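You operate a simulated robot arm through the tools that you are given. There is no shell and no other tool. Be economical: measure what you need, move in short steps, check, and stop when the job is done.

You are at the controls of a simulated robot arm. One attempt, no reset.

Task
Brush the beige trim, wipe the gloss panel and lay the wide cover over it.
Fine: purple brush and purple cloth, both put back. The lock shows LOCK TRIED: keep it so. Set down upright: purple brush. What is to be rubbed or washed off counts as gone when no trace of it is left.

The check looks at the end state, three seconds after you hand in, the way a careful person would. Anything else that was tipped, shoved, dropped, spilled or broken makes it a failure. Lids that push on must go on centred and level and be pressed home; caps that screw on are set level and turned clockwise until they are tight. Flat cloth is picked up by pressing the open fingertips on it (5 to 10 N) and closing them slowly along it; thin cloth reads only 2 to 8 mm in the jaws.

Robot
A 7-joint arm with a two-finger parallel gripper on a trunk, on a base that drives. Base frame: it is fixed to the floor where the robot stands at the start and does not move with it; the origin is under the middle of the robot, x ahead of it, y to its left, z up. Readings come in m, degrees, newtons and seconds.
With the tool pointing down near the work surface it reaches from about 0.1 to 0.32 m from the robot's upright axis, wherever it stands. Its first joint turns from -115.0 to 115.0 degrees. Places, roughly: face of the gloss panel [-1.5, 1.1, 1.2]. Payload 3.91 kg.
Tool frame: the origin (TCP) lies between the finger pads and is the grasp point; the fingertips stand 0.03 m ahead of it; z points along the fingers, y is the line along which they close. The gripper opens to 0.11 m. The fingers are 0.02 m wide and 0.01 m thick; the gripper's body (0.048 by 0.112 m) begins 0.055 m behind the TCP.
Orientation is that of the tool frame in the base frame, as a unit quaternion [x, y, z, w]. With the fingers straight down and closing along the base's y, the tool's x points along the base's -x, its y along +y and its z along -z.

Tools
- The arm moves only by the tool move_arm. Its argument "steps" is one flat list of numbers, 7 for each row, row after row: the shift along the tool's x, y, z in mm, then the turn, a rotation vector about the tool's x, y, z in degrees, then the opening, from 0 (shut) to 1 (fully open). In form: [tx, ty, tz, rx, ry, rz, claw, tx, ty, tz, rx, ry, rz, claw, ...]. A call has 1 to 20 rows; each row shifts and turns the commanded pose from where the row before left it, along the tool's axes as they then stand. A row lasts 0.2 s, in which the tool goes at most 0.05 m and 8.6 degrees; a call with a longer step from one row to the next is refused whole, and so is a gripper value outside its range. A pose out of reach is approached as far as the arm can. The call stops where the force on the tool passes 40 N (or 10 N more than at its start, if that is more) or the arm is blocked; 0.2 s more then pass. The fingers move at their own pace (about 0.108 m/s each) and stop on an object; they squeeze with about 36 N. The grip force told is the motor's: it shows also when the fingers shut on nothing. Time passes only in rows, and 0.2 s behind the last, so rows that do not move let the fingers close. It gives the time, the measured TCP pose, the force on the tool (base axes), the opening and the grip force at its end, in the units of the frame above (readings bear some noise), with the torque about the TCP (base axes, N m) and any sound that the robot's microphone picked up.
- Cameras (640 x 400 px; columns grow to the right, rows downward): "scene" is now at [0.0201, 0.1659, 1.582]; the picture's right is [0.07, -1.00, 0.00], its down [-0.75, -0.06, -0.66] and it looks along [0.66, 0.05, -0.75] (base axes); focal length 290 px, centre (320, 200). "wrist" rides on the gripper at [0.072, 0.017, -0.103] in the tool frame; the picture's right is [-0.23, 0.97, 0.00], its down [-0.76, -0.18, -0.62] and it looks along [-0.61, -0.14, 0.78] (tool axes); focal length 222 px, centre (320, 200). There is no depth. A picture from a camera that has moved, and an enlarged one, comes with that camera's place and axes in the base frame and with its lens. The place of the scene camera against the robot may be out by one fixed shift of up to 0.012 m in any direction.
- capture(camera): a new picture of that camera. No time passes.
- lift_body(by): slides the trunk up (or, below 0, down) by that many m; the arm and the scene camera ride with it, the base frame stays. It gives what a move gives, with no picture.
- base_move(legs): drives the robot by 1 to 6 legs, each [ahead, turn to the left] in m and degrees, along the robot's own axes; the way and the turn of a leg run together, so that a leg with both is an arc; at most 1.5 m and 180 degrees a leg. The arm and the cameras ride along, it lands a little off, and it stops where it bumps. It gives what a move gives.
- pan_tilt(pan, tilt): turns the head with the scene camera to pan (to the left, within 155 degrees either way) and tilt (down, from -29 to 69), counted from straight ahead of the robot. It gives what a move gives.
- enlarge(camera, box): a new picture of the part [left, top, right, bottom] of that camera's present view, enlarged. No time passes.
- sign_off(): hands the job in; it is judged then, once.

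Work in short steps. Places have to be worked out from the pictures, the camera data and where the tool is seen: move nearer, look again, correct. Check each grasp and each placing, and mend what went wrong. You have 120 turns and 78 pictures in all, those below and enlarged ones among them. Open the gripper and draw the arm clear of the work before you hand the job in, unless the task says otherwise; then end with one line.

The tools are called after "Call:" as name(argument=value, ...) on one line, values as JSON. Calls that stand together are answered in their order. move_arm: Moves the arm, as the interface text tells. Its arguments: {"type":"object","properties":{"steps":{"type":"array","items":{"type":"number"}}},"required":["steps"]} The other tools are called the same way: lift_body (by) slides the trunk up or down; base_move (legs) drives the base; pan_tilt (pan, tilt) turns the head that bears the scene camera; capture (camera) takes a picture; enlarge (camera, box) takes an enlarged picture of a part of a camera's view; sign_off () hands the job in.

At the start:

```text
time_s: 0.0
tool_pos: [0.4371, 0.3205, 1.2147]
orientation: [0.0, 1.0, 0.0, 0.0]
ft_force: [-0.4, -0.2, -0.1]
moment: [0.01, -0.01, -0.01]
grip_width: 0.11
gripper_force: 0.0
trunk travel left (down, up): [-0.7, 0.29]
robot x, y, heading: [0.0042, -0.0013, 0.1]
head pan, tilt: [4.3, 48.4]
```

scene: 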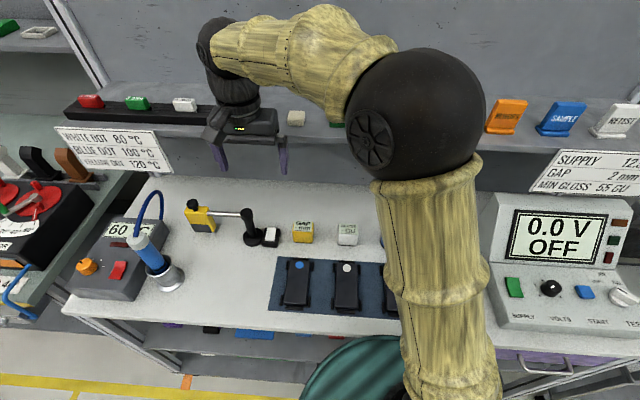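
wrist: 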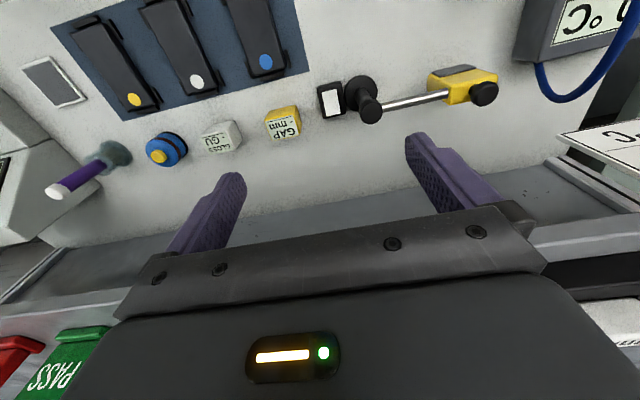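

The workbench in front shows test gear; the gloss panel is said to be behind on the left. I turn the head there to look.

Call:
pan_tilt(pan=143, tilt=20)

Call:
capture(camera="scene")

```text
time_s: 2.2
tool_pos: [0.4368, 0.3224, 1.2156]
orientation: [0.0, 1.0, 0.0, 0.0]
ft_force: [0.0, -0.2, -0.2]
moment: [0.0, -0.01, 0.03]
grip_width: 0.1099
gripper_force: 0.0
trunk travel left (down, up): [-0.7, 0.29]
robot x, y, heading: [0.0008, -0.0029, -0.2]
head pan, tilt: [143.0, 20.0]
```

```text
75 pictures are left
camera scene: at [-0.1325, 0.2162, 1.6254], right [0.6, 0.8, 0.0], down [0.27, -0.21, -0.94], along [-0.75, 0.57, -0.34], focal length 290 px, centre (320, 200)
```

scene: 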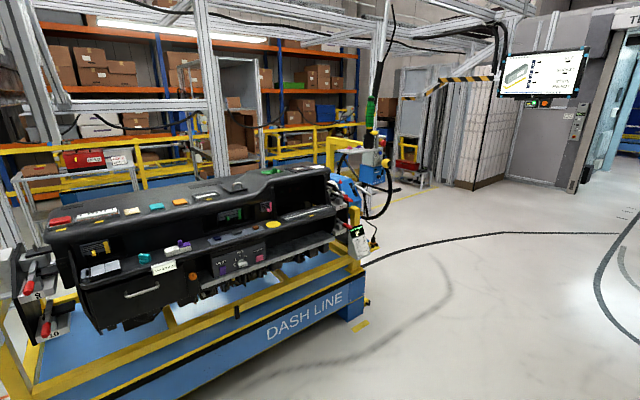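

A dashboard stands on a "DASH LINE" cart. I enlarge it.

Call:
enlarge(camera="scene", box=[30, 150, 230, 275])

Call:
enlarge(camera="scene", box=[190, 150, 390, 275])

```text
3.20 times, centred on (130, 212) of scene
camera zoom: at [-0.1325, 0.2162, 1.6254], right [0.6, 0.8, 0.0], down [0.27, -0.21, -0.94], along [-0.75, 0.57, -0.34], focal length 928 px, centre (928, 160)
```

zoom: 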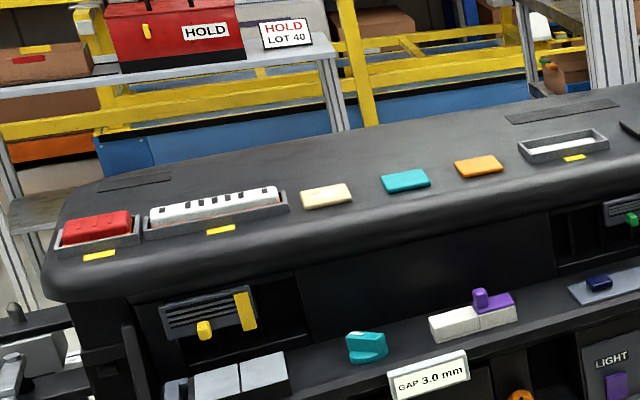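

```text
3.20 times, centred on (290, 212) of scene
camera zoom: at [-0.1325, 0.2162, 1.6254], right [0.6, 0.8, 0.0], down [0.27, -0.21, -0.94], along [-0.75, 0.57, -0.34], focal length 928 px, centre (416, 160)
```

zoom: 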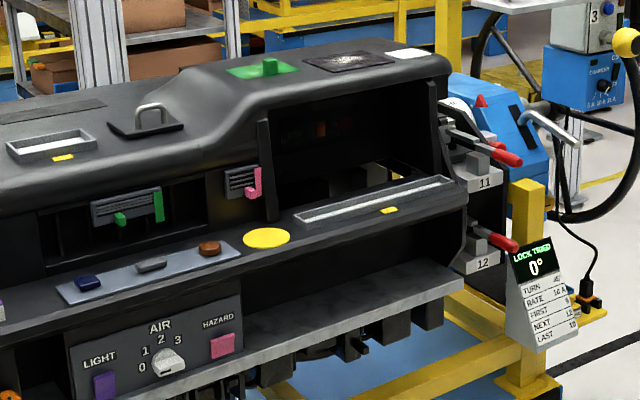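

I survey the other directions for the purple brush, purple cloth and covers.

Call:
pan_tilt(pan=80, tilt=30)

Call:
capture(camera="scene")

Call:
pan_tilt(pan=-60, tilt=35)

Call:
capture(camera="scene")

Call:
pan_tilt(pan=-140, tilt=25)

Call:
capture(camera="scene")

```text
time_s: 3.5
tool_pos: [0.4373, 0.3211, 1.2145]
orientation: [0.0, 1.0, 0.0, 0.0]
ft_force: [0.2, 0.3, -0.7]
moment: [-0.03, 0.01, 0.0]
grip_width: 0.11
gripper_force: 0.0
trunk travel left (down, up): [-0.7, 0.29]
robot x, y, heading: [0.003, 0.0009, 0.1]
head pan, tilt: [80.0, 30.0]
```

```text
72 pictures are left
camera scene: at [-0.0425, 0.2492, 1.6094], right [0.98, -0.17, 0.0], down [-0.09, -0.49, -0.87], along [0.15, 0.85, -0.5], focal length 290 px, centre (320, 200)
```

scene: 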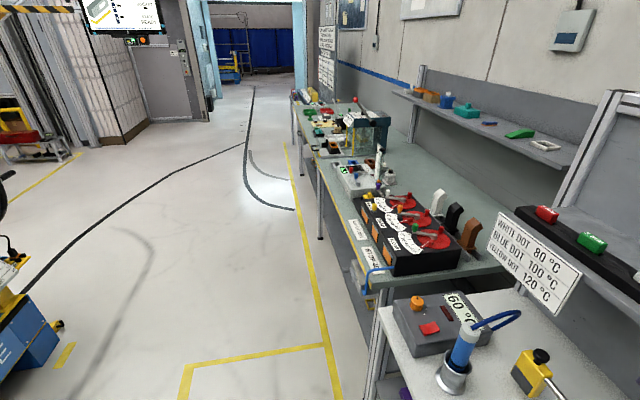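

```text
time_s: 5.8
tool_pos: [0.4382, 0.3219, 1.2146]
orientation: [0.0, 1.0, 0.0, 0.0]
ft_force: [0.1, 0.4, -0.1]
moment: [0.01, 0.0, -0.02]
grip_width: 0.11
gripper_force: 0.1
trunk travel left (down, up): [-0.7, 0.29]
robot x, y, heading: [0.0014, 0.001, 0.2]
head pan, tilt: [-60.0, 35.0]
```

```text
71 pictures are left
camera scene: at [-0.0141, 0.0838, 1.6016], right [-0.87, -0.5, 0.0], down [-0.29, 0.5, -0.82], along [0.41, -0.71, -0.57], focal length 290 px, centre (320, 200)
```

scene: 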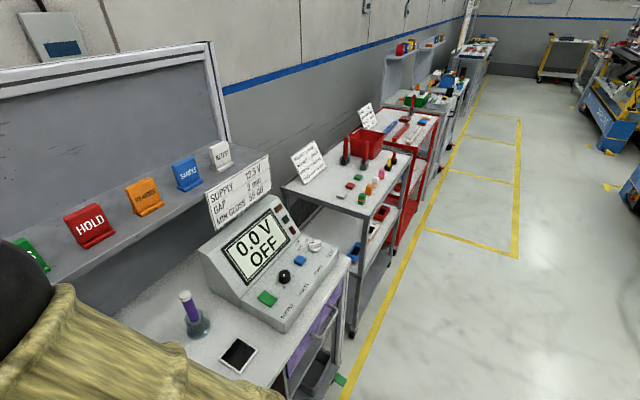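

```text
time_s: 7.3
tool_pos: [0.4382, 0.3214, 1.2148]
orientation: [0.0, 1.0, 0.0, 0.0]
ft_force: [-0.5, -0.4, 0.8]
moment: [-0.02, 0.01, -0.01]
grip_width: 0.11
gripper_force: 0.1
trunk travel left (down, up): [-0.7, 0.29]
robot x, y, heading: [-0.0025, -0.002, 0.1]
head pan, tilt: [-140.0, 25.0]
```

```text
70 pictures are left
camera scene: at [-0.1287, 0.1008, 1.6174], right [-0.64, 0.77, 0.0], down [0.32, 0.27, -0.91], along [-0.69, -0.58, -0.42], focal length 290 px, centre (320, 200)
```

scene: 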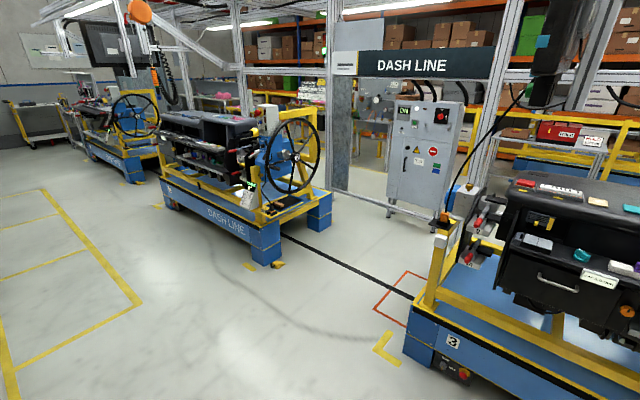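

A purple-handled item stands on the bench at right front, and something purple hangs at its edge. I look closer at these.

Call:
pan_tilt(pan=-50, tilt=50)

Call:
capture(camera="scene")

Call:
enlarge(camera="wrist", box=[0, 100, 240, 250])

```text
time_s: 8.9
tool_pos: [0.437, 0.3199, 1.2147]
orientation: [0.001, 1.0, 0.0, 0.0]
ft_force: [0.4, -0.7, 0.1]
moment: [-0.03, -0.02, 0.01]
grip_width: 0.1101
gripper_force: 0.0
trunk travel left (down, up): [-0.7, 0.29]
robot x, y, heading: [-0.0005, 0.0023, 0.1]
head pan, tilt: [-50.0, 50.0]
```

```text
69 pictures are left
camera scene: at [-0.0087, 0.101, 1.5799], right [-0.77, -0.64, 0.0], down [-0.49, 0.59, -0.64], along [0.41, -0.49, -0.77], focal length 290 px, centre (320, 200)
```

scene: 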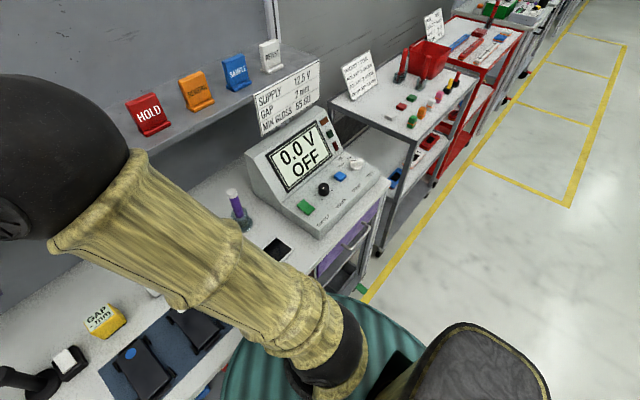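

```text
2.67 times, centred on (120, 175) of wrist
camera zoom: at [0.3645, 0.3373, 1.3197], right [0.23, 0.97, 0.0], down [0.76, -0.18, 0.62], along [0.61, -0.14, -0.78], focal length 592 px, centre (853, 267)
```

zoom: 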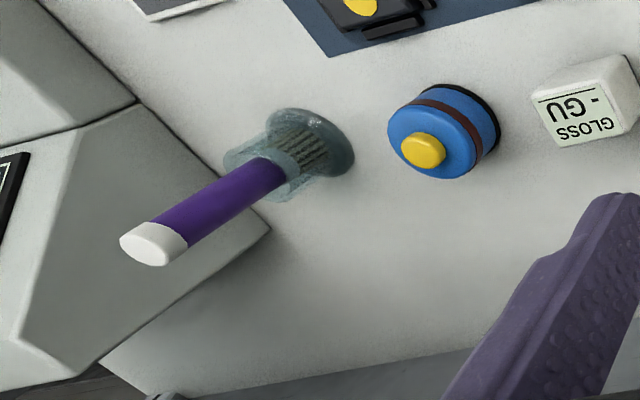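

The purple brush stands in a glass cup, bristles down. I read the cards and the purple strip at the bench's right end.

Call:
enlarge(camera="scene", box=[210, 170, 410, 295])

Call:
enlarge(camera="scene", box=[330, 0, 530, 125])

```text
3.20 times, centred on (310, 232) of scene
camera zoom: at [-0.0087, 0.101, 1.5799], right [-0.77, -0.64, 0.0], down [-0.49, 0.59, -0.64], along [0.41, -0.49, -0.77], focal length 928 px, centre (352, 96)
```

zoom: 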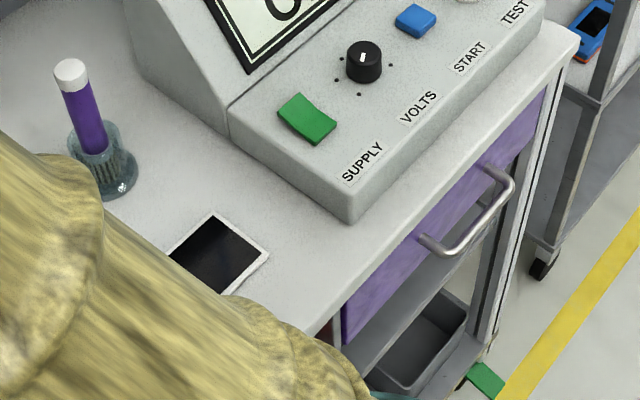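

```text
3.20 times, centred on (430, 62) of scene
camera zoom: at [-0.0087, 0.101, 1.5799], right [-0.77, -0.64, 0.0], down [-0.49, 0.59, -0.64], along [0.41, -0.49, -0.77], focal length 928 px, centre (-32, 640)
```

zoom: 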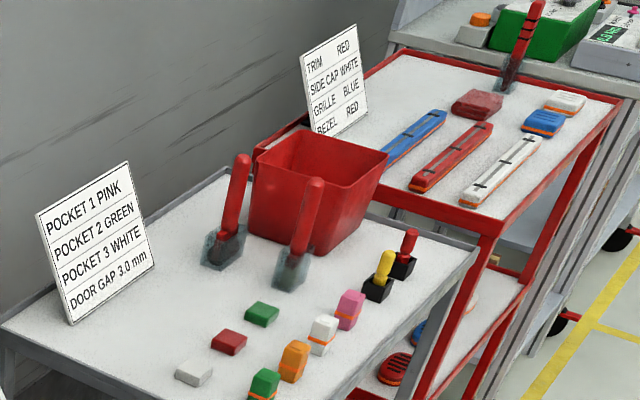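

The brush is on this bench; I still need to find the cloth, trim and covers. I back off and drive towards the dashboard for a nearer look.

Call:
base_move(legs=[[-0.45, 0], [0, 100], [0.5, 0], [0, 80]])

Call:
pan_tilt(pan=-25, tilt=40)

Call:
capture(camera="scene")

Call:
pan_tilt(pan=40, tilt=40)

Call:
capture(camera="scene")

```text
time_s: 26.0
tool_pos: [-0.9821, 0.1806, 1.2155]
orientation: [1.0, -0.019, -0.001, 0.0]
ft_force: [-0.6, 0.5, -0.2]
moment: [0.01, 0.03, 0.01]
grip_width: 0.1101
gripper_force: 0.0
trunk travel left (down, up): [-0.7, 0.29]
robot x, y, heading: [-0.5328, 0.4873, 177.9]
head pan, tilt: [-50.0, 50.0]
```

```text
time_s: 26.9
tool_pos: [-0.9835, 0.1807, 1.2161]
orientation: [1.0, -0.018, 0.0, 0.0]
ft_force: [1.0, -1.0, 0.1]
moment: [0.02, 0.01, 0.01]
grip_width: 0.11
gripper_force: 0.1
trunk travel left (down, up): [-0.7, 0.29]
robot x, y, heading: [-0.5336, 0.4891, 177.9]
head pan, tilt: [-25.0, 40.0]
```

```text
65 pictures are left
camera scene: at [-0.5538, 0.3769, 1.594], right [0.46, 0.89, 0.0], down [0.57, -0.29, -0.77], along [-0.68, 0.35, -0.64], focal length 290 px, centre (320, 200)
```

scene: 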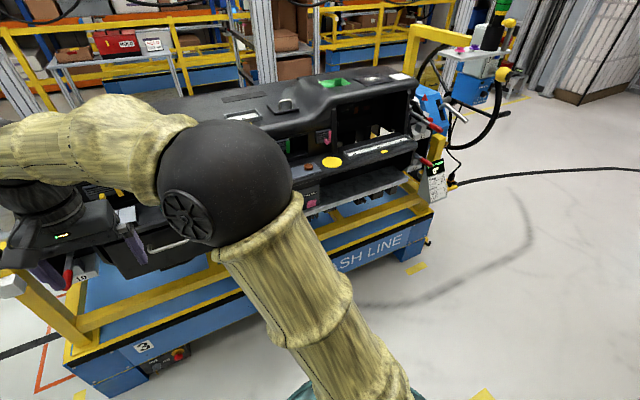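

```text
time_s: 28.2
tool_pos: [-0.9825, 0.1814, 1.2148]
orientation: [1.0, -0.018, 0.0, 0.0]
ft_force: [-0.9, -0.4, -0.1]
moment: [0.0, 0.0, -0.06]
grip_width: 0.1099
gripper_force: 0.1
trunk travel left (down, up): [-0.7, 0.29]
robot x, y, heading: [-0.5315, 0.4868, 178.0]
head pan, tilt: [40.0, 40.0]
```

```text
64 pictures are left
camera scene: at [-0.5453, 0.2859, 1.594], right [-0.61, 0.79, 0.0], down [0.51, 0.39, -0.77], along [-0.6, -0.47, -0.64], focal length 290 px, centre (320, 200)
```

scene: 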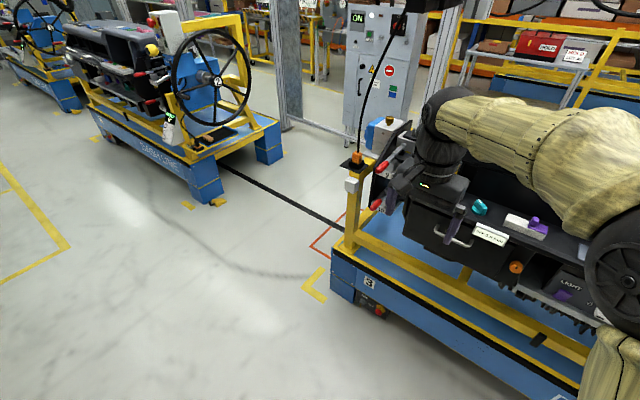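

I enlarge the dash right part, and the left part, to identify its items.

Call:
enlarge(camera="scene", box=[440, 180, 600, 280])

Call:
pan_tilt(pan=-45, tilt=35)

Call:
enlarge(camera="scene", box=[130, 60, 370, 210])

```text
4.00 times, centred on (520, 230) of scene
camera zoom: at [-0.5453, 0.2859, 1.594], right [-0.61, 0.79, 0.0], down [0.51, 0.39, -0.77], along [-0.6, -0.47, -0.64], focal length 1159 px, centre (-480, 80)
```

zoom: 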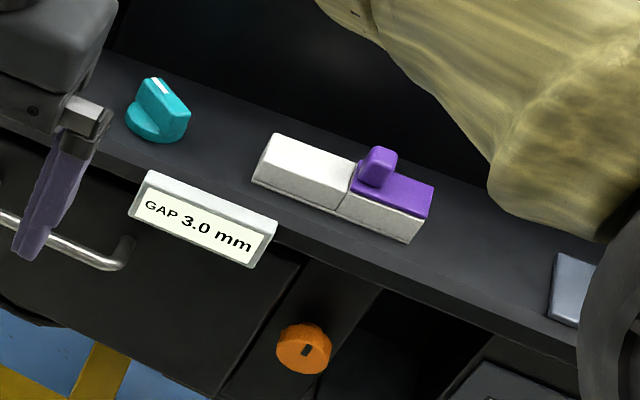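

```text
time_s: 29.8
tool_pos: [-0.9825, 0.1798, 1.2157]
orientation: [1.0, -0.018, 0.0, 0.0]
ft_force: [0.4, 1.1, 0.1]
moment: [0.03, 0.0, 0.03]
grip_width: 0.1104
gripper_force: 0.0
trunk travel left (down, up): [-0.7, 0.29]
robot x, y, heading: [-0.5301, 0.4844, 177.8]
head pan, tilt: [-45.0, 35.0]
```

```text
2.67 times, centred on (250, 135) of scene
camera zoom: at [-0.5382, 0.4026, 1.6016], right [0.73, 0.68, 0.0], down [0.39, -0.42, -0.82], along [-0.56, 0.6, -0.57], focal length 773 px, centre (507, 373)
```

zoom: 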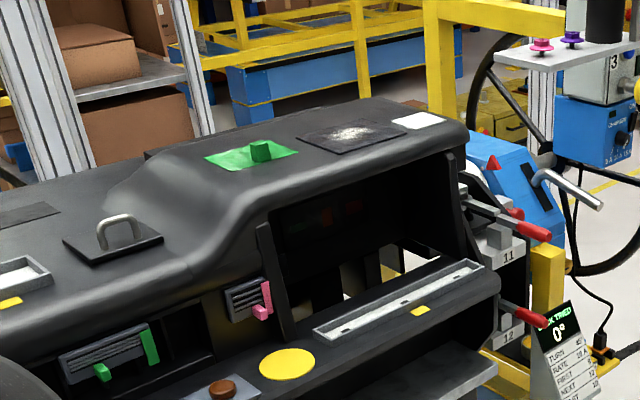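

The gloss panel carries a dusty spot; a black plate with a handle and a green plate with a knob lie nearby. The cloth and beige trim are not clear yet; I look at the benches and trolleys elsewhere.

Call:
pan_tilt(pan=-130, tilt=25)

Call:
enlarge(camera="scene", box=[160, 100, 480, 300])

Call:
pan_tilt(pan=145, tilt=25)

Call:
enlarge(camera="scene", box=[160, 100, 480, 300])

```text
time_s: 31.4
tool_pos: [-0.9829, 0.1811, 1.2152]
orientation: [1.0, -0.018, 0.0, 0.0]
ft_force: [-0.2, 0.0, -0.2]
moment: [-0.02, -0.01, 0.01]
grip_width: 0.1099
gripper_force: 0.1
trunk travel left (down, up): [-0.7, 0.29]
robot x, y, heading: [-0.5307, 0.4866, 177.8]
head pan, tilt: [-130.0, 25.0]
```

```text
2.00 times, centred on (320, 200) of scene
camera zoom: at [-0.4165, 0.4065, 1.6174], right [0.74, -0.67, 0.0], down [-0.28, -0.31, -0.91], along [0.61, 0.67, -0.42], focal length 580 px, centre (320, 200)
```

zoom: 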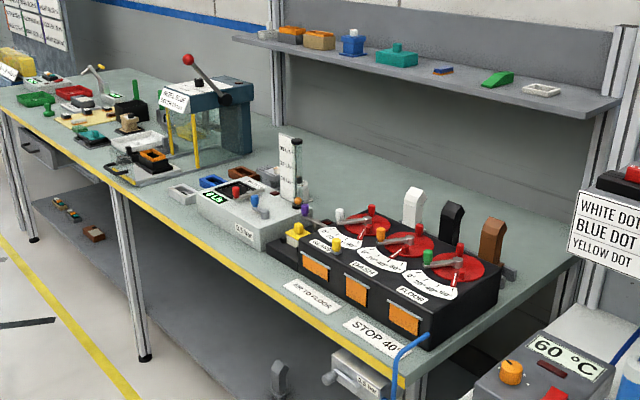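

```text
time_s: 35.2
tool_pos: [-0.9826, 0.1807, 1.2145]
orientation: [1.0, -0.018, 0.0, 0.0]
ft_force: [-0.6, 0.4, -0.5]
moment: [0.01, 0.01, 0.03]
grip_width: 0.1096
gripper_force: 0.0
trunk travel left (down, up): [-0.7, 0.29]
robot x, y, heading: [-0.5348, 0.4862, 178.0]
head pan, tilt: [145.0, 25.0]
```

```text
2.00 times, centred on (320, 200) of scene
camera zoom: at [-0.4047, 0.2825, 1.6174], right [-0.6, -0.8, 0.0], down [-0.34, 0.26, -0.91], along [0.72, -0.55, -0.42], focal length 580 px, centre (320, 200)
```

zoom: 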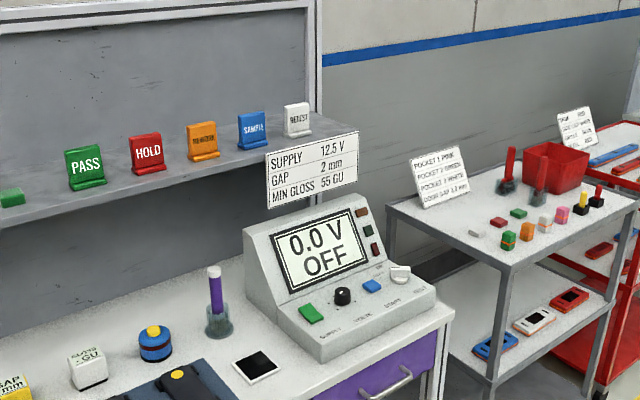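

The lower shelf of the front bench held flat coloured things in the first picture, maybe cloths. I look there from here.

Call:
pan_tilt(pan=155, tilt=35)

Call:
capture(camera="scene")

Call:
pan_tilt(pan=-150, tilt=40)

Call:
capture(camera="scene")

```text
time_s: 35.9
tool_pos: [-0.983, 0.1809, 1.2146]
orientation: [1.0, -0.018, -0.001, 0.0]
ft_force: [0.1, -0.3, -0.5]
moment: [-0.02, -0.01, -0.01]
grip_width: 0.11
gripper_force: 0.1
trunk travel left (down, up): [-0.7, 0.29]
robot x, y, heading: [-0.5341, 0.4875, 177.8]
head pan, tilt: [154.7, 35.0]
```

```text
59 pictures are left
camera scene: at [-0.4, 0.2975, 1.6017], right [-0.46, -0.89, 0.0], down [-0.51, 0.26, -0.82], along [0.73, -0.38, -0.57], focal length 290 px, centre (320, 200)
```

scene: 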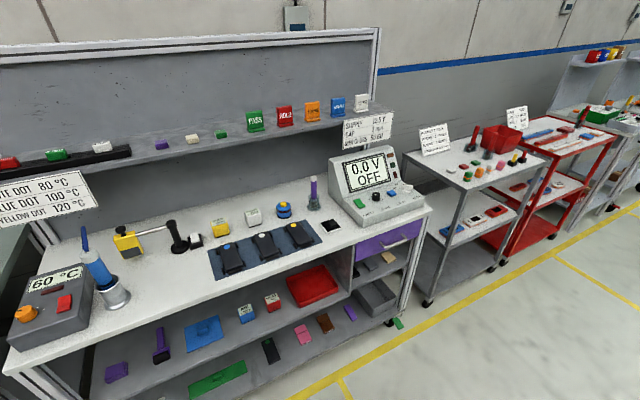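

```text
time_s: 40.1
tool_pos: [-0.9815, 0.1821, 1.214]
orientation: [1.0, -0.018, 0.0, -0.001]
ft_force: [0.5, 0.1, 0.8]
moment: [0.01, 0.01, 0.01]
grip_width: 0.1103
gripper_force: 0.1
trunk travel left (down, up): [-0.7, 0.29]
robot x, y, heading: [-0.5338, 0.4814, 178.0]
head pan, tilt: [-150.0, 40.0]
```

```text
58 pictures are left
camera scene: at [-0.403, 0.3779, 1.5941], right [0.47, -0.88, 0.0], down [-0.57, -0.3, -0.77], along [0.68, 0.36, -0.64], focal length 290 px, centre (320, 200)
```

scene: 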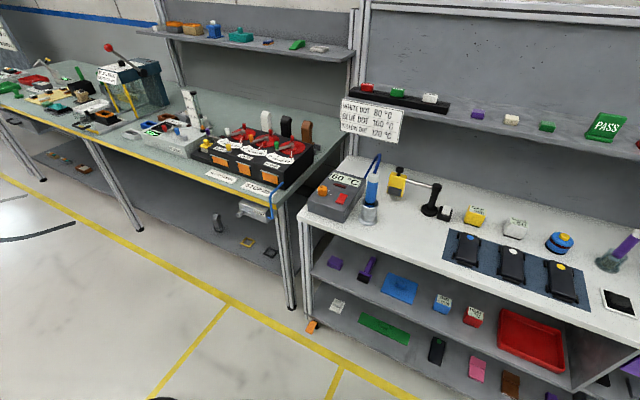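

There are items on the bench's lower shelves. I enlarge both.

Call:
enlarge(camera="scene", box=[300, 240, 460, 340])

Call:
enlarge(camera="scene", box=[420, 290, 596, 400])

Call:
pan_tilt(pan=154, tilt=40)

Call:
enlarge(camera="scene", box=[240, 200, 440, 325])

```text
4.00 times, centred on (380, 290) of scene
camera zoom: at [-0.403, 0.3779, 1.5941], right [0.47, -0.88, 0.0], down [-0.57, -0.3, -0.77], along [0.68, 0.36, -0.64], focal length 1159 px, centre (80, -160)
```

zoom: 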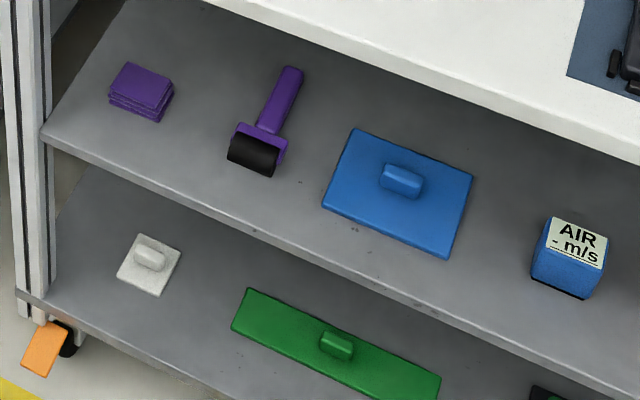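

```text
3.64 times, centred on (508, 345) of scene
camera zoom: at [-0.403, 0.3779, 1.5941], right [0.47, -0.88, 0.0], down [-0.57, -0.3, -0.77], along [0.68, 0.36, -0.64], focal length 1054 px, centre (-364, -327)
```

zoom: 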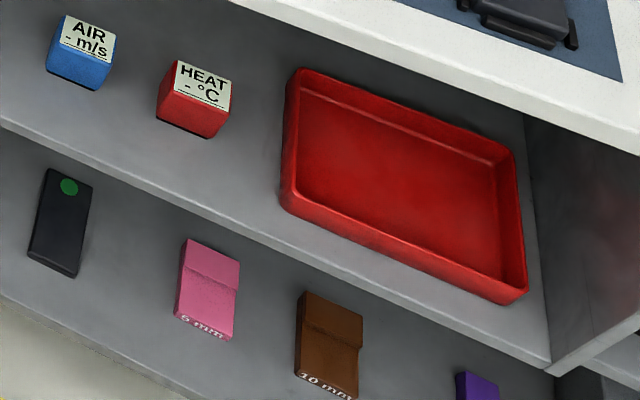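

```text
time_s: 44.2
tool_pos: [-0.9835, 0.1797, 1.2154]
orientation: [1.0, -0.019, -0.001, 0.0]
ft_force: [0.0, -0.3, -0.6]
moment: [-0.02, -0.03, 0.01]
grip_width: 0.1102
gripper_force: 0.1
trunk travel left (down, up): [-0.7, 0.29]
robot x, y, heading: [-0.5368, 0.4848, 178.0]
head pan, tilt: [154.0, 40.0]
```

```text
3.20 times, centred on (340, 262) of scene
camera zoom: at [-0.4032, 0.2981, 1.5941], right [-0.47, -0.88, 0.0], down [-0.57, 0.3, -0.77], along [0.68, -0.36, -0.64], focal length 928 px, centre (256, 0)
```

zoom: 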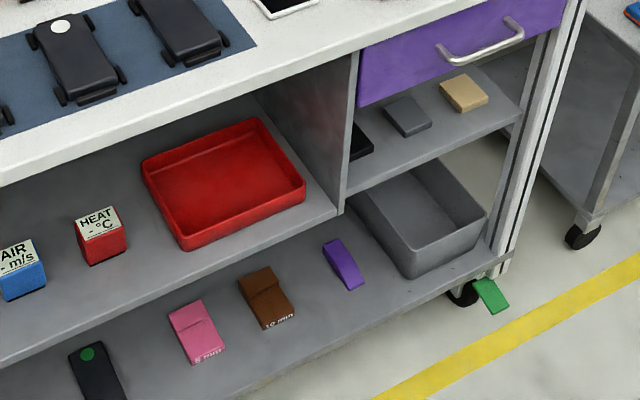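

I found the purple cloth (folded stack, middle shelf), a square blue cover with a knob, and a long green and small white cover. I now turn parallel to the dash for an arm-free look at its top, to find the beige trim.

Call:
base_move(legs=[[0, -88], [-0.15, 0]])

Call:
pan_tilt(pan=95, tilt=28)

Call:
capture(camera="scene")

Call:
enlarge(camera="scene", box=[100, 110, 360, 272])

```text
time_s: 51.1
tool_pos: [-0.8624, 0.7677, 1.2154]
orientation: [0.716, -0.698, 0.0, 0.0]
ft_force: [0.3, -0.5, -0.1]
moment: [0.03, 0.02, -0.01]
grip_width: 0.11
gripper_force: 0.0
trunk travel left (down, up): [-0.7, 0.29]
robot x, y, heading: [-0.5298, 0.3394, 91.2]
head pan, tilt: [154.0, 40.0]
```

```text
time_s: 52.4
tool_pos: [-0.8627, 0.7689, 1.2146]
orientation: [0.717, -0.698, -0.001, 0.0]
ft_force: [0.2, 1.1, 0.5]
moment: [-0.02, -0.02, 0.03]
grip_width: 0.1098
gripper_force: 0.0
trunk travel left (down, up): [-0.7, 0.29]
robot x, y, heading: [-0.5276, 0.3368, 91.3]
head pan, tilt: [95.0, 28.0]
```

```text
54 pictures are left
camera scene: at [-0.7704, 0.2726, 1.6125], right [-0.11, 0.99, 0.0], down [0.47, 0.05, -0.88], along [-0.88, -0.1, -0.47], focal length 290 px, centre (320, 200)
```

scene: 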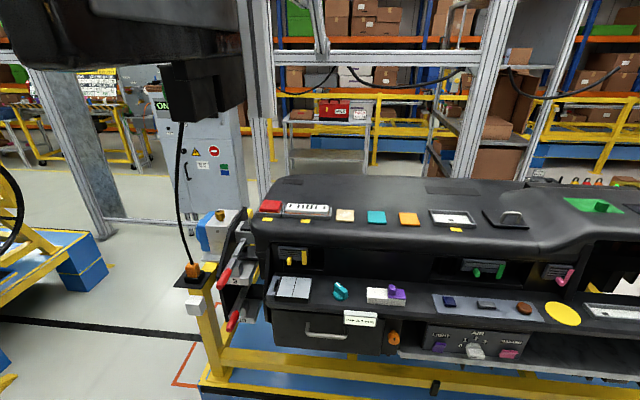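

```text
2.46 times, centred on (230, 191) of scene
camera zoom: at [-0.7704, 0.2726, 1.6125], right [-0.11, 0.99, 0.0], down [0.47, 0.05, -0.88], along [-0.88, -0.1, -0.47], focal length 713 px, centre (542, 222)
```

zoom: 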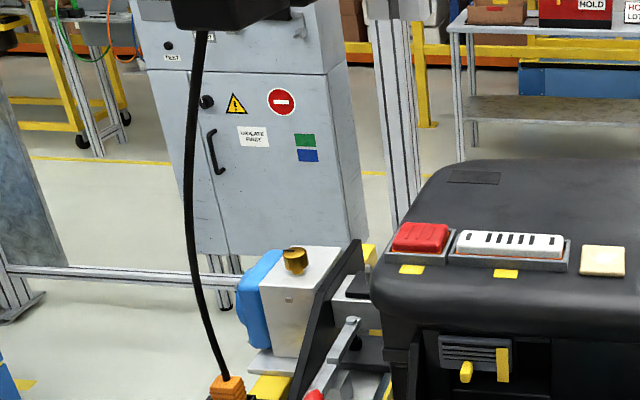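

I enlarge the row of coloured tiles on the dash.

Call:
enlarge(camera="scene", box=[320, 190, 448, 270])

Call:
enlarge(camera="scene", box=[480, 170, 640, 270])

```text
5.00 times, centred on (384, 230) of scene
camera zoom: at [-0.7704, 0.2726, 1.6125], right [-0.11, 0.99, 0.0], down [0.47, 0.05, -0.88], along [-0.88, -0.1, -0.47], focal length 1449 px, centre (0, 50)
```

zoom: 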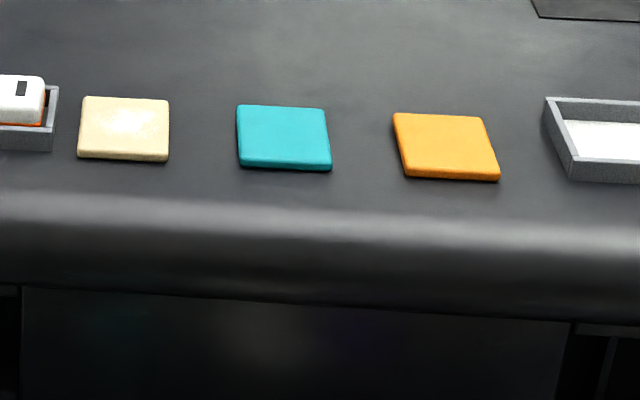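

```text
4.00 times, centred on (560, 220) of scene
camera zoom: at [-0.7704, 0.2726, 1.6125], right [-0.11, 0.99, 0.0], down [0.47, 0.05, -0.88], along [-0.88, -0.1, -0.47], focal length 1159 px, centre (-640, 120)
```

zoom: 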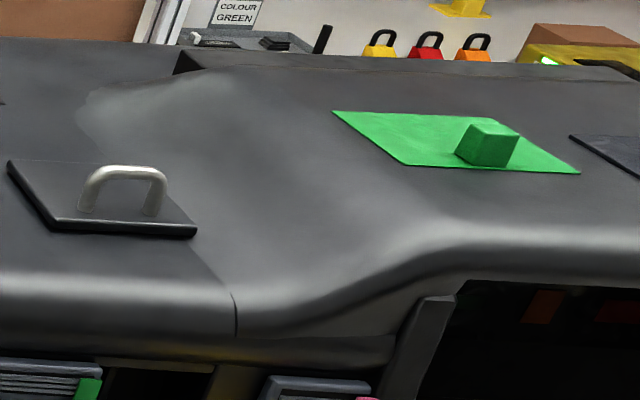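

The beige tile on the dash top (about [-1.49, 0.26, 1.18]) has a pale dust spot: that is the beige trim. Brush is estimated at (0.48, -0.135), top 1.02. I drive back to the bench to fetch the brush.

Call:
base_move(legs=[[0, -150], [0.545, 0], [0, 59], [0.24, 0]])

Call:
pan_tilt(pan=0, tilt=45)

Call:
capture(camera="wrist")

```text
time_s: 70.3
tool_pos: [0.4312, 0.1978, 1.2148]
orientation: [0.005, 1.0, 0.0, 0.001]
ft_force: [-0.7, -0.1, 0.6]
moment: [0.0, -0.04, 0.0]
grip_width: 0.1101
gripper_force: 0.0
trunk travel left (down, up): [-0.7, 0.29]
robot x, y, heading: [-0.0075, -0.1184, -0.8]
head pan, tilt: [95.0, 28.0]
```

```text
time_s: 72.0
tool_pos: [0.4325, 0.1962, 1.215]
orientation: [0.005, 1.0, 0.0, 0.0]
ft_force: [-0.3, -0.1, 0.1]
moment: [0.0, 0.0, 0.02]
grip_width: 0.1103
gripper_force: 0.0
trunk travel left (down, up): [-0.7, 0.29]
robot x, y, heading: [-0.0108, -0.12, -1.0]
head pan, tilt: [0.0, 45.0]
```

```text
50 pictures are left
camera wrist: at [0.359, 0.2131, 1.3197], right [0.24, 0.97, 0.0], down [0.76, -0.19, 0.62], along [0.61, -0.15, -0.78], focal length 222 px, centre (320, 200)
```

wrist: 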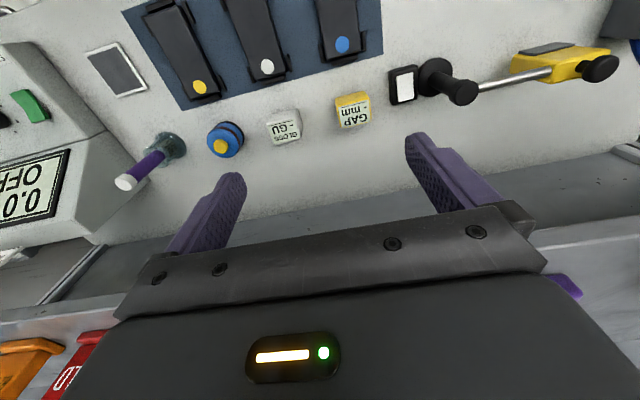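

The new sighting agrees: brush tip at about (0.478, -0.134, 1.03). I move the tool above it at the present height and look.

Call:
move_arm(steps=[-5, -33, 0, 0, 0, 0, 1, -5, -33, 0, 0, 0, 0, 1, -5, -33, 0, 0, 0, 0, 1, -5, -33, 0, 0, 0, 0, 1, -5, -33, 0, 0, 0, 0, 1, -5, -33, 0, 0, 0, 0, 1, -5, -33, 0, 0, 0, 0, 1, -5, -33, 0, 0, 0, 0, 1, -4, -33, 0, 0, 0, 0, 1, -3, -33, 0, 0, 0, 0, 1])

Call:
capture(camera="wrist")

```text
time_s: 74.2
tool_pos: [0.4747, -0.1332, 1.2142]
orientation: [0.006, 1.0, -0.001, -0.001]
ft_force: [0.3, 0.1, 0.3]
moment: [0.01, -0.02, 0.02]
grip_width: 0.1099
gripper_force: 0.1
trunk travel left (down, up): [-0.7, 0.29]
robot x, y, heading: [-0.0091, -0.1183, -0.9]
head pan, tilt: [0.0, 45.0]
```

```text
49 pictures are left
camera wrist: at [0.4028, -0.1161, 1.3195], right [0.24, 0.97, 0.0], down [0.76, -0.19, 0.62], along [0.61, -0.15, -0.78], focal length 222 px, centre (320, 200)
```

wrist: 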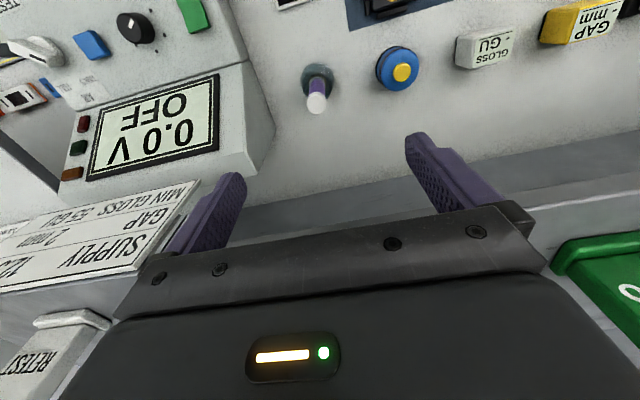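

Brush axis at about (0.476, -0.137). I narrow the opening and lower straight onto the handle to TCP z ≈ 0.975.

Call:
move_arm(steps=[-1.5, -4, 0, 0, 0, 0, 0.5, 0, 0, 20, 0, 0, 0, 0.5, 0, 0, 20, 0, 0, 0, 0.5, 0, 0, 20, 0, 0, 0, 0.5, 0, 0, 20, 0, 0, 0, 0.5, 0, 0, 20, 0, 0, 0, 0.5, 0, 0, 20, 0, 0, 0, 0.5, 0, 0, 20, 0, 0, 0, 0.5, 0, 0, 20, 0, 0, 0, 0.5])

Call:
capture(camera="wrist")

```text
time_s: 75.3
tool_pos: [0.479, -0.1365, 1.1603]
orientation: [0.007, 1.0, 0.0, 0.014]
ft_force: [-5.0, -0.1, 15.5]
moment: [0.31, -0.85, 0.08]
grip_width: 0.0549
gripper_force: 0.1
trunk travel left (down, up): [-0.7, 0.29]
robot x, y, heading: [-0.0134, -0.1147, -1.0]
head pan, tilt: [0.0, 45.0]
stopped in row 5: the force on the tool passed its limit at 56 N (the readings are from after the stop); the commanded pose is now the measured one
```

```text
48 pictures are left
camera wrist: at [0.4036, -0.1191, 1.2625], right [0.24, 0.97, 0.01], down [0.74, -0.19, 0.65], along [0.63, -0.15, -0.76], focal length 222 px, centre (320, 200)
```

wrist: 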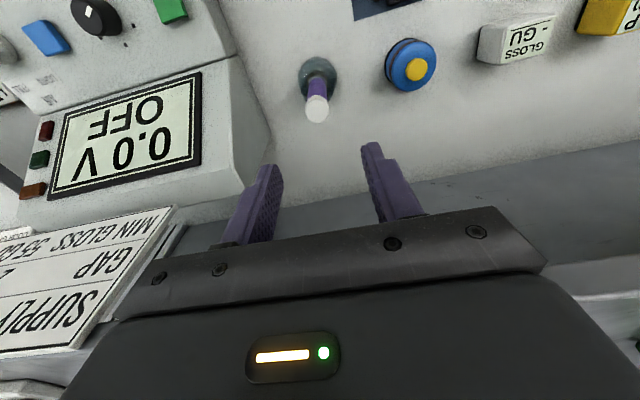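

Something above or beside the gripper blocked it. I raise a little and look with the scene camera.

Call:
move_arm(steps=[0, 0, -15, 0, 0, 0, 0.5, 0, 0, -20, 0, 0, 0, 0.5])

Call:
capture(camera="scene")

```text
time_s: 75.9
tool_pos: [0.482, -0.1364, 1.194]
orientation: [0.007, 1.0, 0.0, 0.012]
ft_force: [0.2, -0.8, -0.2]
moment: [-0.02, -0.03, -0.01]
grip_width: 0.0549
gripper_force: 0.1
trunk travel left (down, up): [-0.7, 0.29]
robot x, y, heading: [-0.0124, -0.1185, -1.0]
head pan, tilt: [0.0, 45.0]
```

```text
47 pictures are left
camera scene: at [0.0168, 0.0413, 1.5867], right [-0.02, -1.0, 0.0], down [-0.71, 0.01, -0.71], along [0.71, -0.01, -0.71], focal length 290 px, centre (320, 200)
```

scene: 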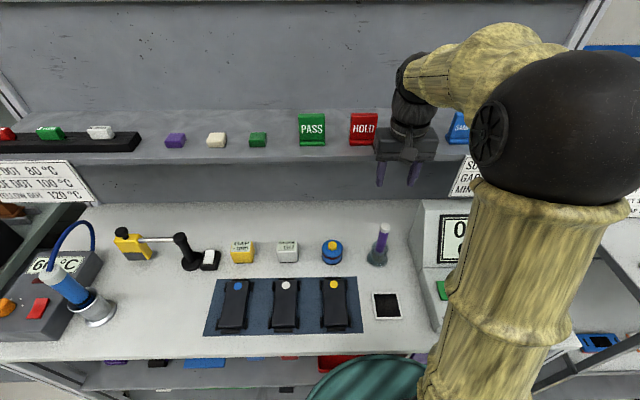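

The gripper body caught the front edge of the upper shelf (edge near x≈0.5, z≈1.2). I back off and tilt the tool 45° so the wrist stays in front of the shelf.

Call:
move_arm(steps=[20, 0, 0, 0, 0, 0, 0.5, 30, 0, 0, 0, 0, 0, 0.5, 30, 0, 0, 0, 0, 0, 0.5, 0, 0, 0, 0, -7.5, 0, 0.5, 0, 0, 0, 0, -7.5, 0, 0.5, 0, 0, 0, 0, -7.5, 0, 0.5, 0, 0, 0, 0, -7.5, 0, 0.5, 0, 0, 0, 0, -7.5, 0, 0.5, 0, 0, 0, 0, -7.5, 0, 0.5])

Call:
capture(camera="scene")

```text
time_s: 77.9
tool_pos: [0.3988, -0.1354, 1.1911]
orientation: [0.007, 0.919, -0.003, 0.395]
ft_force: [0.2, -0.2, 0.0]
moment: [-0.01, 0.03, 0.01]
grip_width: 0.0549
gripper_force: 0.1
trunk travel left (down, up): [-0.7, 0.29]
robot x, y, heading: [-0.0109, -0.1165, -1.1]
head pan, tilt: [0.0, 45.0]
```

```text
46 pictures are left
camera scene: at [0.0161, 0.0411, 1.5868], right [-0.02, -1.0, 0.0], down [-0.71, 0.01, -0.71], along [0.71, -0.01, -0.71], focal length 290 px, centre (320, 200)
```

scene: 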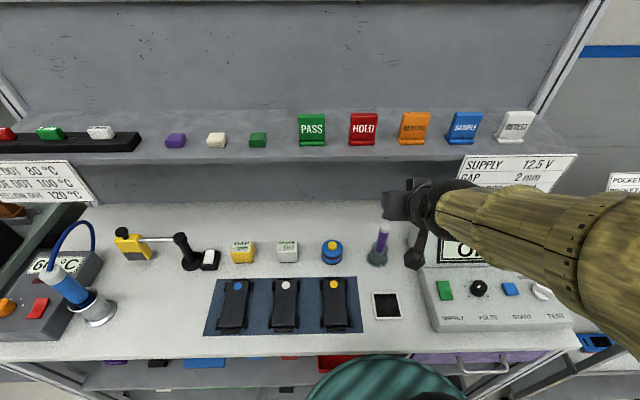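

Nothing on the shelf has moved. I lower in front of the brush, then slide forward to straddle the handle.

Call:
move_arm(steps=[21.7, 0, 17.2, 0, 0, 0, 0.5, 21.7, 0, 17.2, 0, 0, 0, 0.5, 21.7, 0, 17.2, 0, 0, 0, 0.5, 21.7, 0, 17.2, 0, 0, 0, 0.5, 21.7, 0, 17.2, 0, 0, 0, 0.5, 21.7, 0, 17.2, 0, 0, 0, 0.5, 21.7, 0, 17.2, 0, 0, 0, 0.5, 21.7, 0, 17.2, 0, 0, 0, 0.5])

Call:
capture(camera="wrist")

```text
time_s: 79.7
tool_pos: [0.4754, -0.1456, 1.0237]
orientation: [0.006, 0.92, -0.002, 0.393]
ft_force: [0.5, -0.3, 0.2]
moment: [0.0, 0.0, -0.02]
grip_width: 0.055
gripper_force: 0.0
out of reach, approached as far as the arm can: row 1, 2, 3, 4, 5, 6, 7, 8
trunk travel left (down, up): [-0.7, 0.29]
robot x, y, heading: [-0.0083, -0.1189, -1.0]
head pan, tilt: [0.0, 45.0]
```

```text
45 pictures are left
camera wrist: at [0.3515, -0.1261, 1.0437], right [0.17, 0.97, 0.16], down [0.07, -0.18, 0.98], along [0.98, -0.15, -0.1], focal length 222 px, centre (320, 200)
```

wrist: 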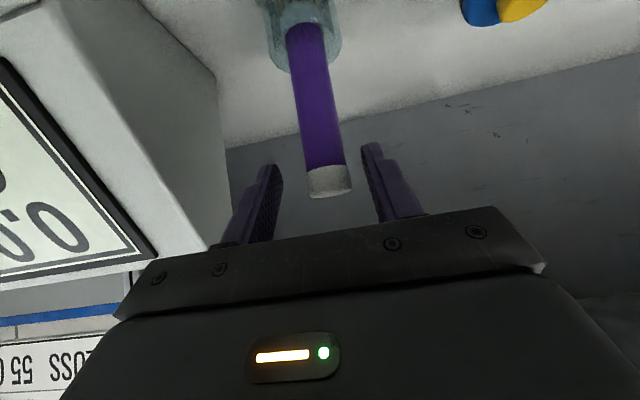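

The arm could not come that close in; it ended with the fingers around the brush's tip, ~5 mm off sideways. I shift 5 mm in y and lower the trunk to bring the fingers down the handle.

Call:
move_arm(steps=[0, 5, 0, 0, 0, 0, 0.5])

Call:
lift_body(by=-0.045)

Call:
capture(camera="wrist")

```text
time_s: 80.1
tool_pos: [0.4766, -0.1384, 1.0241]
orientation: [0.006, 0.919, -0.004, 0.394]
ft_force: [0.4, -1.2, 0.4]
moment: [-0.04, -0.02, -0.02]
grip_width: 0.055
gripper_force: 0.1
trunk travel left (down, up): [-0.7, 0.29]
robot x, y, heading: [-0.0123, -0.1152, -1.0]
head pan, tilt: [0.0, 45.0]
```

```text
time_s: 81.0
tool_pos: [0.4763, -0.1394, 0.9783]
orientation: [0.007, 0.919, -0.003, 0.394]
ft_force: [-0.5, -0.2, -0.3]
moment: [-0.02, 0.0, -0.02]
grip_width: 0.0551
gripper_force: 0.1
trunk travel left (down, up): [-0.655, 0.335]
robot x, y, heading: [-0.0113, -0.1163, -1.1]
head pan, tilt: [0.0, 45.0]
```

```text
44 pictures are left
camera wrist: at [0.3513, -0.1202, 0.9992], right [0.17, 0.97, 0.16], down [0.07, -0.18, 0.98], along [0.98, -0.16, -0.1], focal length 222 px, centre (320, 200)
```

wrist: 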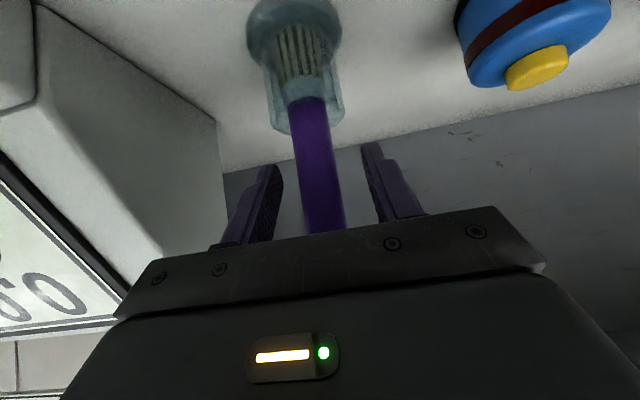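

The handle stands centred between the fingers. I close the gripper.

Call:
move_arm(steps=[0, 0, 0, 0, 0, 0, 0.3, 0, 0, 0, 0, 0, 0, 0.15, 0, 0, 0, 0, 0, 0, 0, 0, 0, 0, 0, 0, 0, 0, 0, 0, 0, 0, 0, 0, 0])

Call:
lift_body(by=0.13)

Call:
capture(camera="wrist")

```text
time_s: 82.2
tool_pos: [0.4762, -0.1376, 0.9779]
orientation: [0.006, 0.919, -0.003, 0.395]
ft_force: [-0.1, -0.5, 0.7]
moment: [-0.07, -0.03, -0.01]
grip_width: 0.0222
gripper_force: 35.9
trunk travel left (down, up): [-0.655, 0.335]
robot x, y, heading: [-0.008, -0.1204, -0.9]
head pan, tilt: [0.0, 45.0]
```

```text
time_s: 83.7
tool_pos: [0.4754, -0.1372, 1.1078]
orientation: [0.006, 0.92, -0.002, 0.393]
ft_force: [1.1, -0.1, -0.4]
moment: [-0.02, 0.01, 0.0]
grip_width: 0.0227
gripper_force: 36.1
trunk travel left (down, up): [-0.785, 0.205]
robot x, y, heading: [-0.0114, -0.1183, -1.1]
head pan, tilt: [0.0, 45.0]
```

```text
43 pictures are left
camera wrist: at [0.3515, -0.1201, 1.1291], right [0.17, 0.97, 0.16], down [0.07, -0.18, 0.98], along [0.98, -0.16, -0.1], focal length 222 px, centre (320, 200)
```

wrist: 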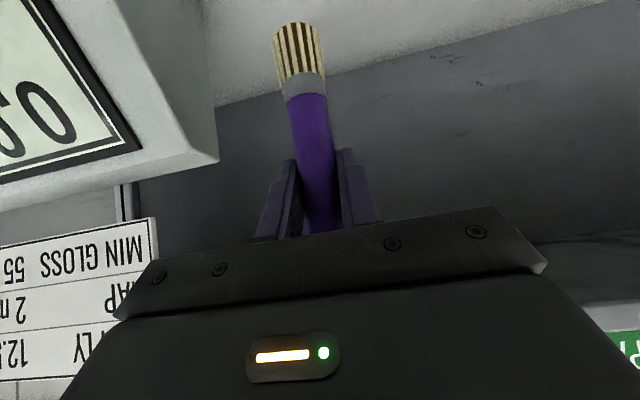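

Brush is held upright, bristle end about 0.098 m below the TCP. I raise the trunk, back off and drive to face the beige tile on the dash.

Call:
base_move(legs=[[-0.45, 0], [0, 134.3], [0.45, 0], [0, 46.7]])

Call:
lift_body(by=0.2)

Call:
pan_tilt(pan=10, tilt=45)

Call:
capture(camera="scene")

Call:
capture(camera="wrist")

```text
time_s: 97.3
tool_pos: [-1.0681, 0.4596, 1.1116]
orientation: [0.854, -0.336, -0.369, -0.144]
ft_force: [0.2, 1.2, -0.7]
moment: [0.01, -0.03, 0.03]
grip_width: 0.0229
gripper_force: 36.7
trunk travel left (down, up): [-0.785, 0.205]
robot x, y, heading: [-0.7333, 0.1211, 136.6]
head pan, tilt: [0.0, 45.0]
stopped in leg 3: the robot was blocked; the commanded pose is now the measured one
```

```text
time_s: 99.5
tool_pos: [-1.0666, 0.458, 1.3117]
orientation: [0.854, -0.336, -0.369, -0.144]
ft_force: [-0.6, -0.2, -0.7]
moment: [0.04, -0.02, -0.02]
grip_width: 0.0228
gripper_force: 36.1
trunk travel left (down, up): [-0.985, 0.005]
robot x, y, heading: [-0.7283, 0.1168, 136.7]
head pan, tilt: [0.0, 45.0]
```

```text
time_s: 100.2
tool_pos: [-1.074, 0.4613, 1.3087]
orientation: [0.855, -0.336, -0.367, -0.144]
ft_force: [-0.3, -1.2, -0.6]
moment: [-0.03, 0.0, 0.01]
grip_width: 0.0227
gripper_force: 35.8
trunk travel left (down, up): [-0.985, 0.005]
robot x, y, heading: [-0.7281, 0.1215, 136.9]
head pan, tilt: [10.0, 45.0]
```

```text
42 pictures are left
camera scene: at [-0.8546, 0.0204, 1.872], right [0.55, 0.84, 0.0], down [0.59, -0.39, -0.71], along [-0.59, 0.39, -0.71], focal length 290 px, centre (320, 200)
```

scene: 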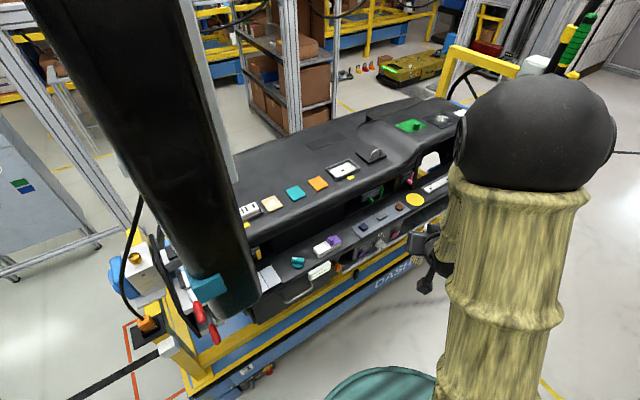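

```text
41 pictures are left
camera wrist: at [-0.9942, 0.3637, 1.3293], right [-0.78, -0.61, 0.17], down [0.07, 0.18, 0.98], along [-0.62, 0.77, -0.1], focal length 222 px, centre (320, 200)
```

wrist: 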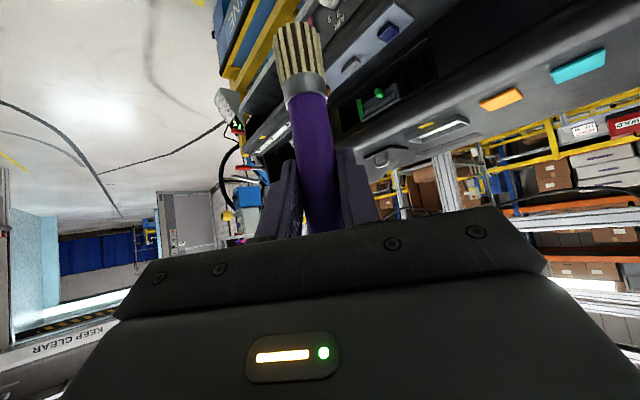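

The base was blocked at (-0.73, 0.12), and a dark column stands left of the camera. I look in that direction to see what blocks me.

Call:
pan_tilt(pan=60, tilt=40)

Call:
capture(camera="scene")

```text
time_s: 101.4
tool_pos: [-1.0751, 0.4626, 1.3088]
orientation: [0.855, -0.338, -0.366, -0.145]
ft_force: [1.0, 1.4, -0.3]
moment: [-0.04, -0.02, 0.02]
grip_width: 0.023
gripper_force: 35.5
trunk travel left (down, up): [-0.985, 0.005]
robot x, y, heading: [-0.7271, 0.1155, 136.7]
head pan, tilt: [60.0, 40.0]
```

```text
40 pictures are left
camera scene: at [-0.8694, -0.049, 1.879], right [-0.29, 0.96, 0.0], down [0.62, 0.18, -0.77], along [-0.73, -0.22, -0.64], focal length 290 px, centre (320, 200)
```

scene: 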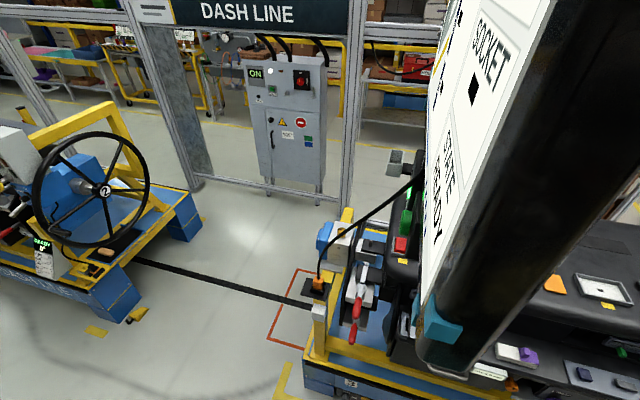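

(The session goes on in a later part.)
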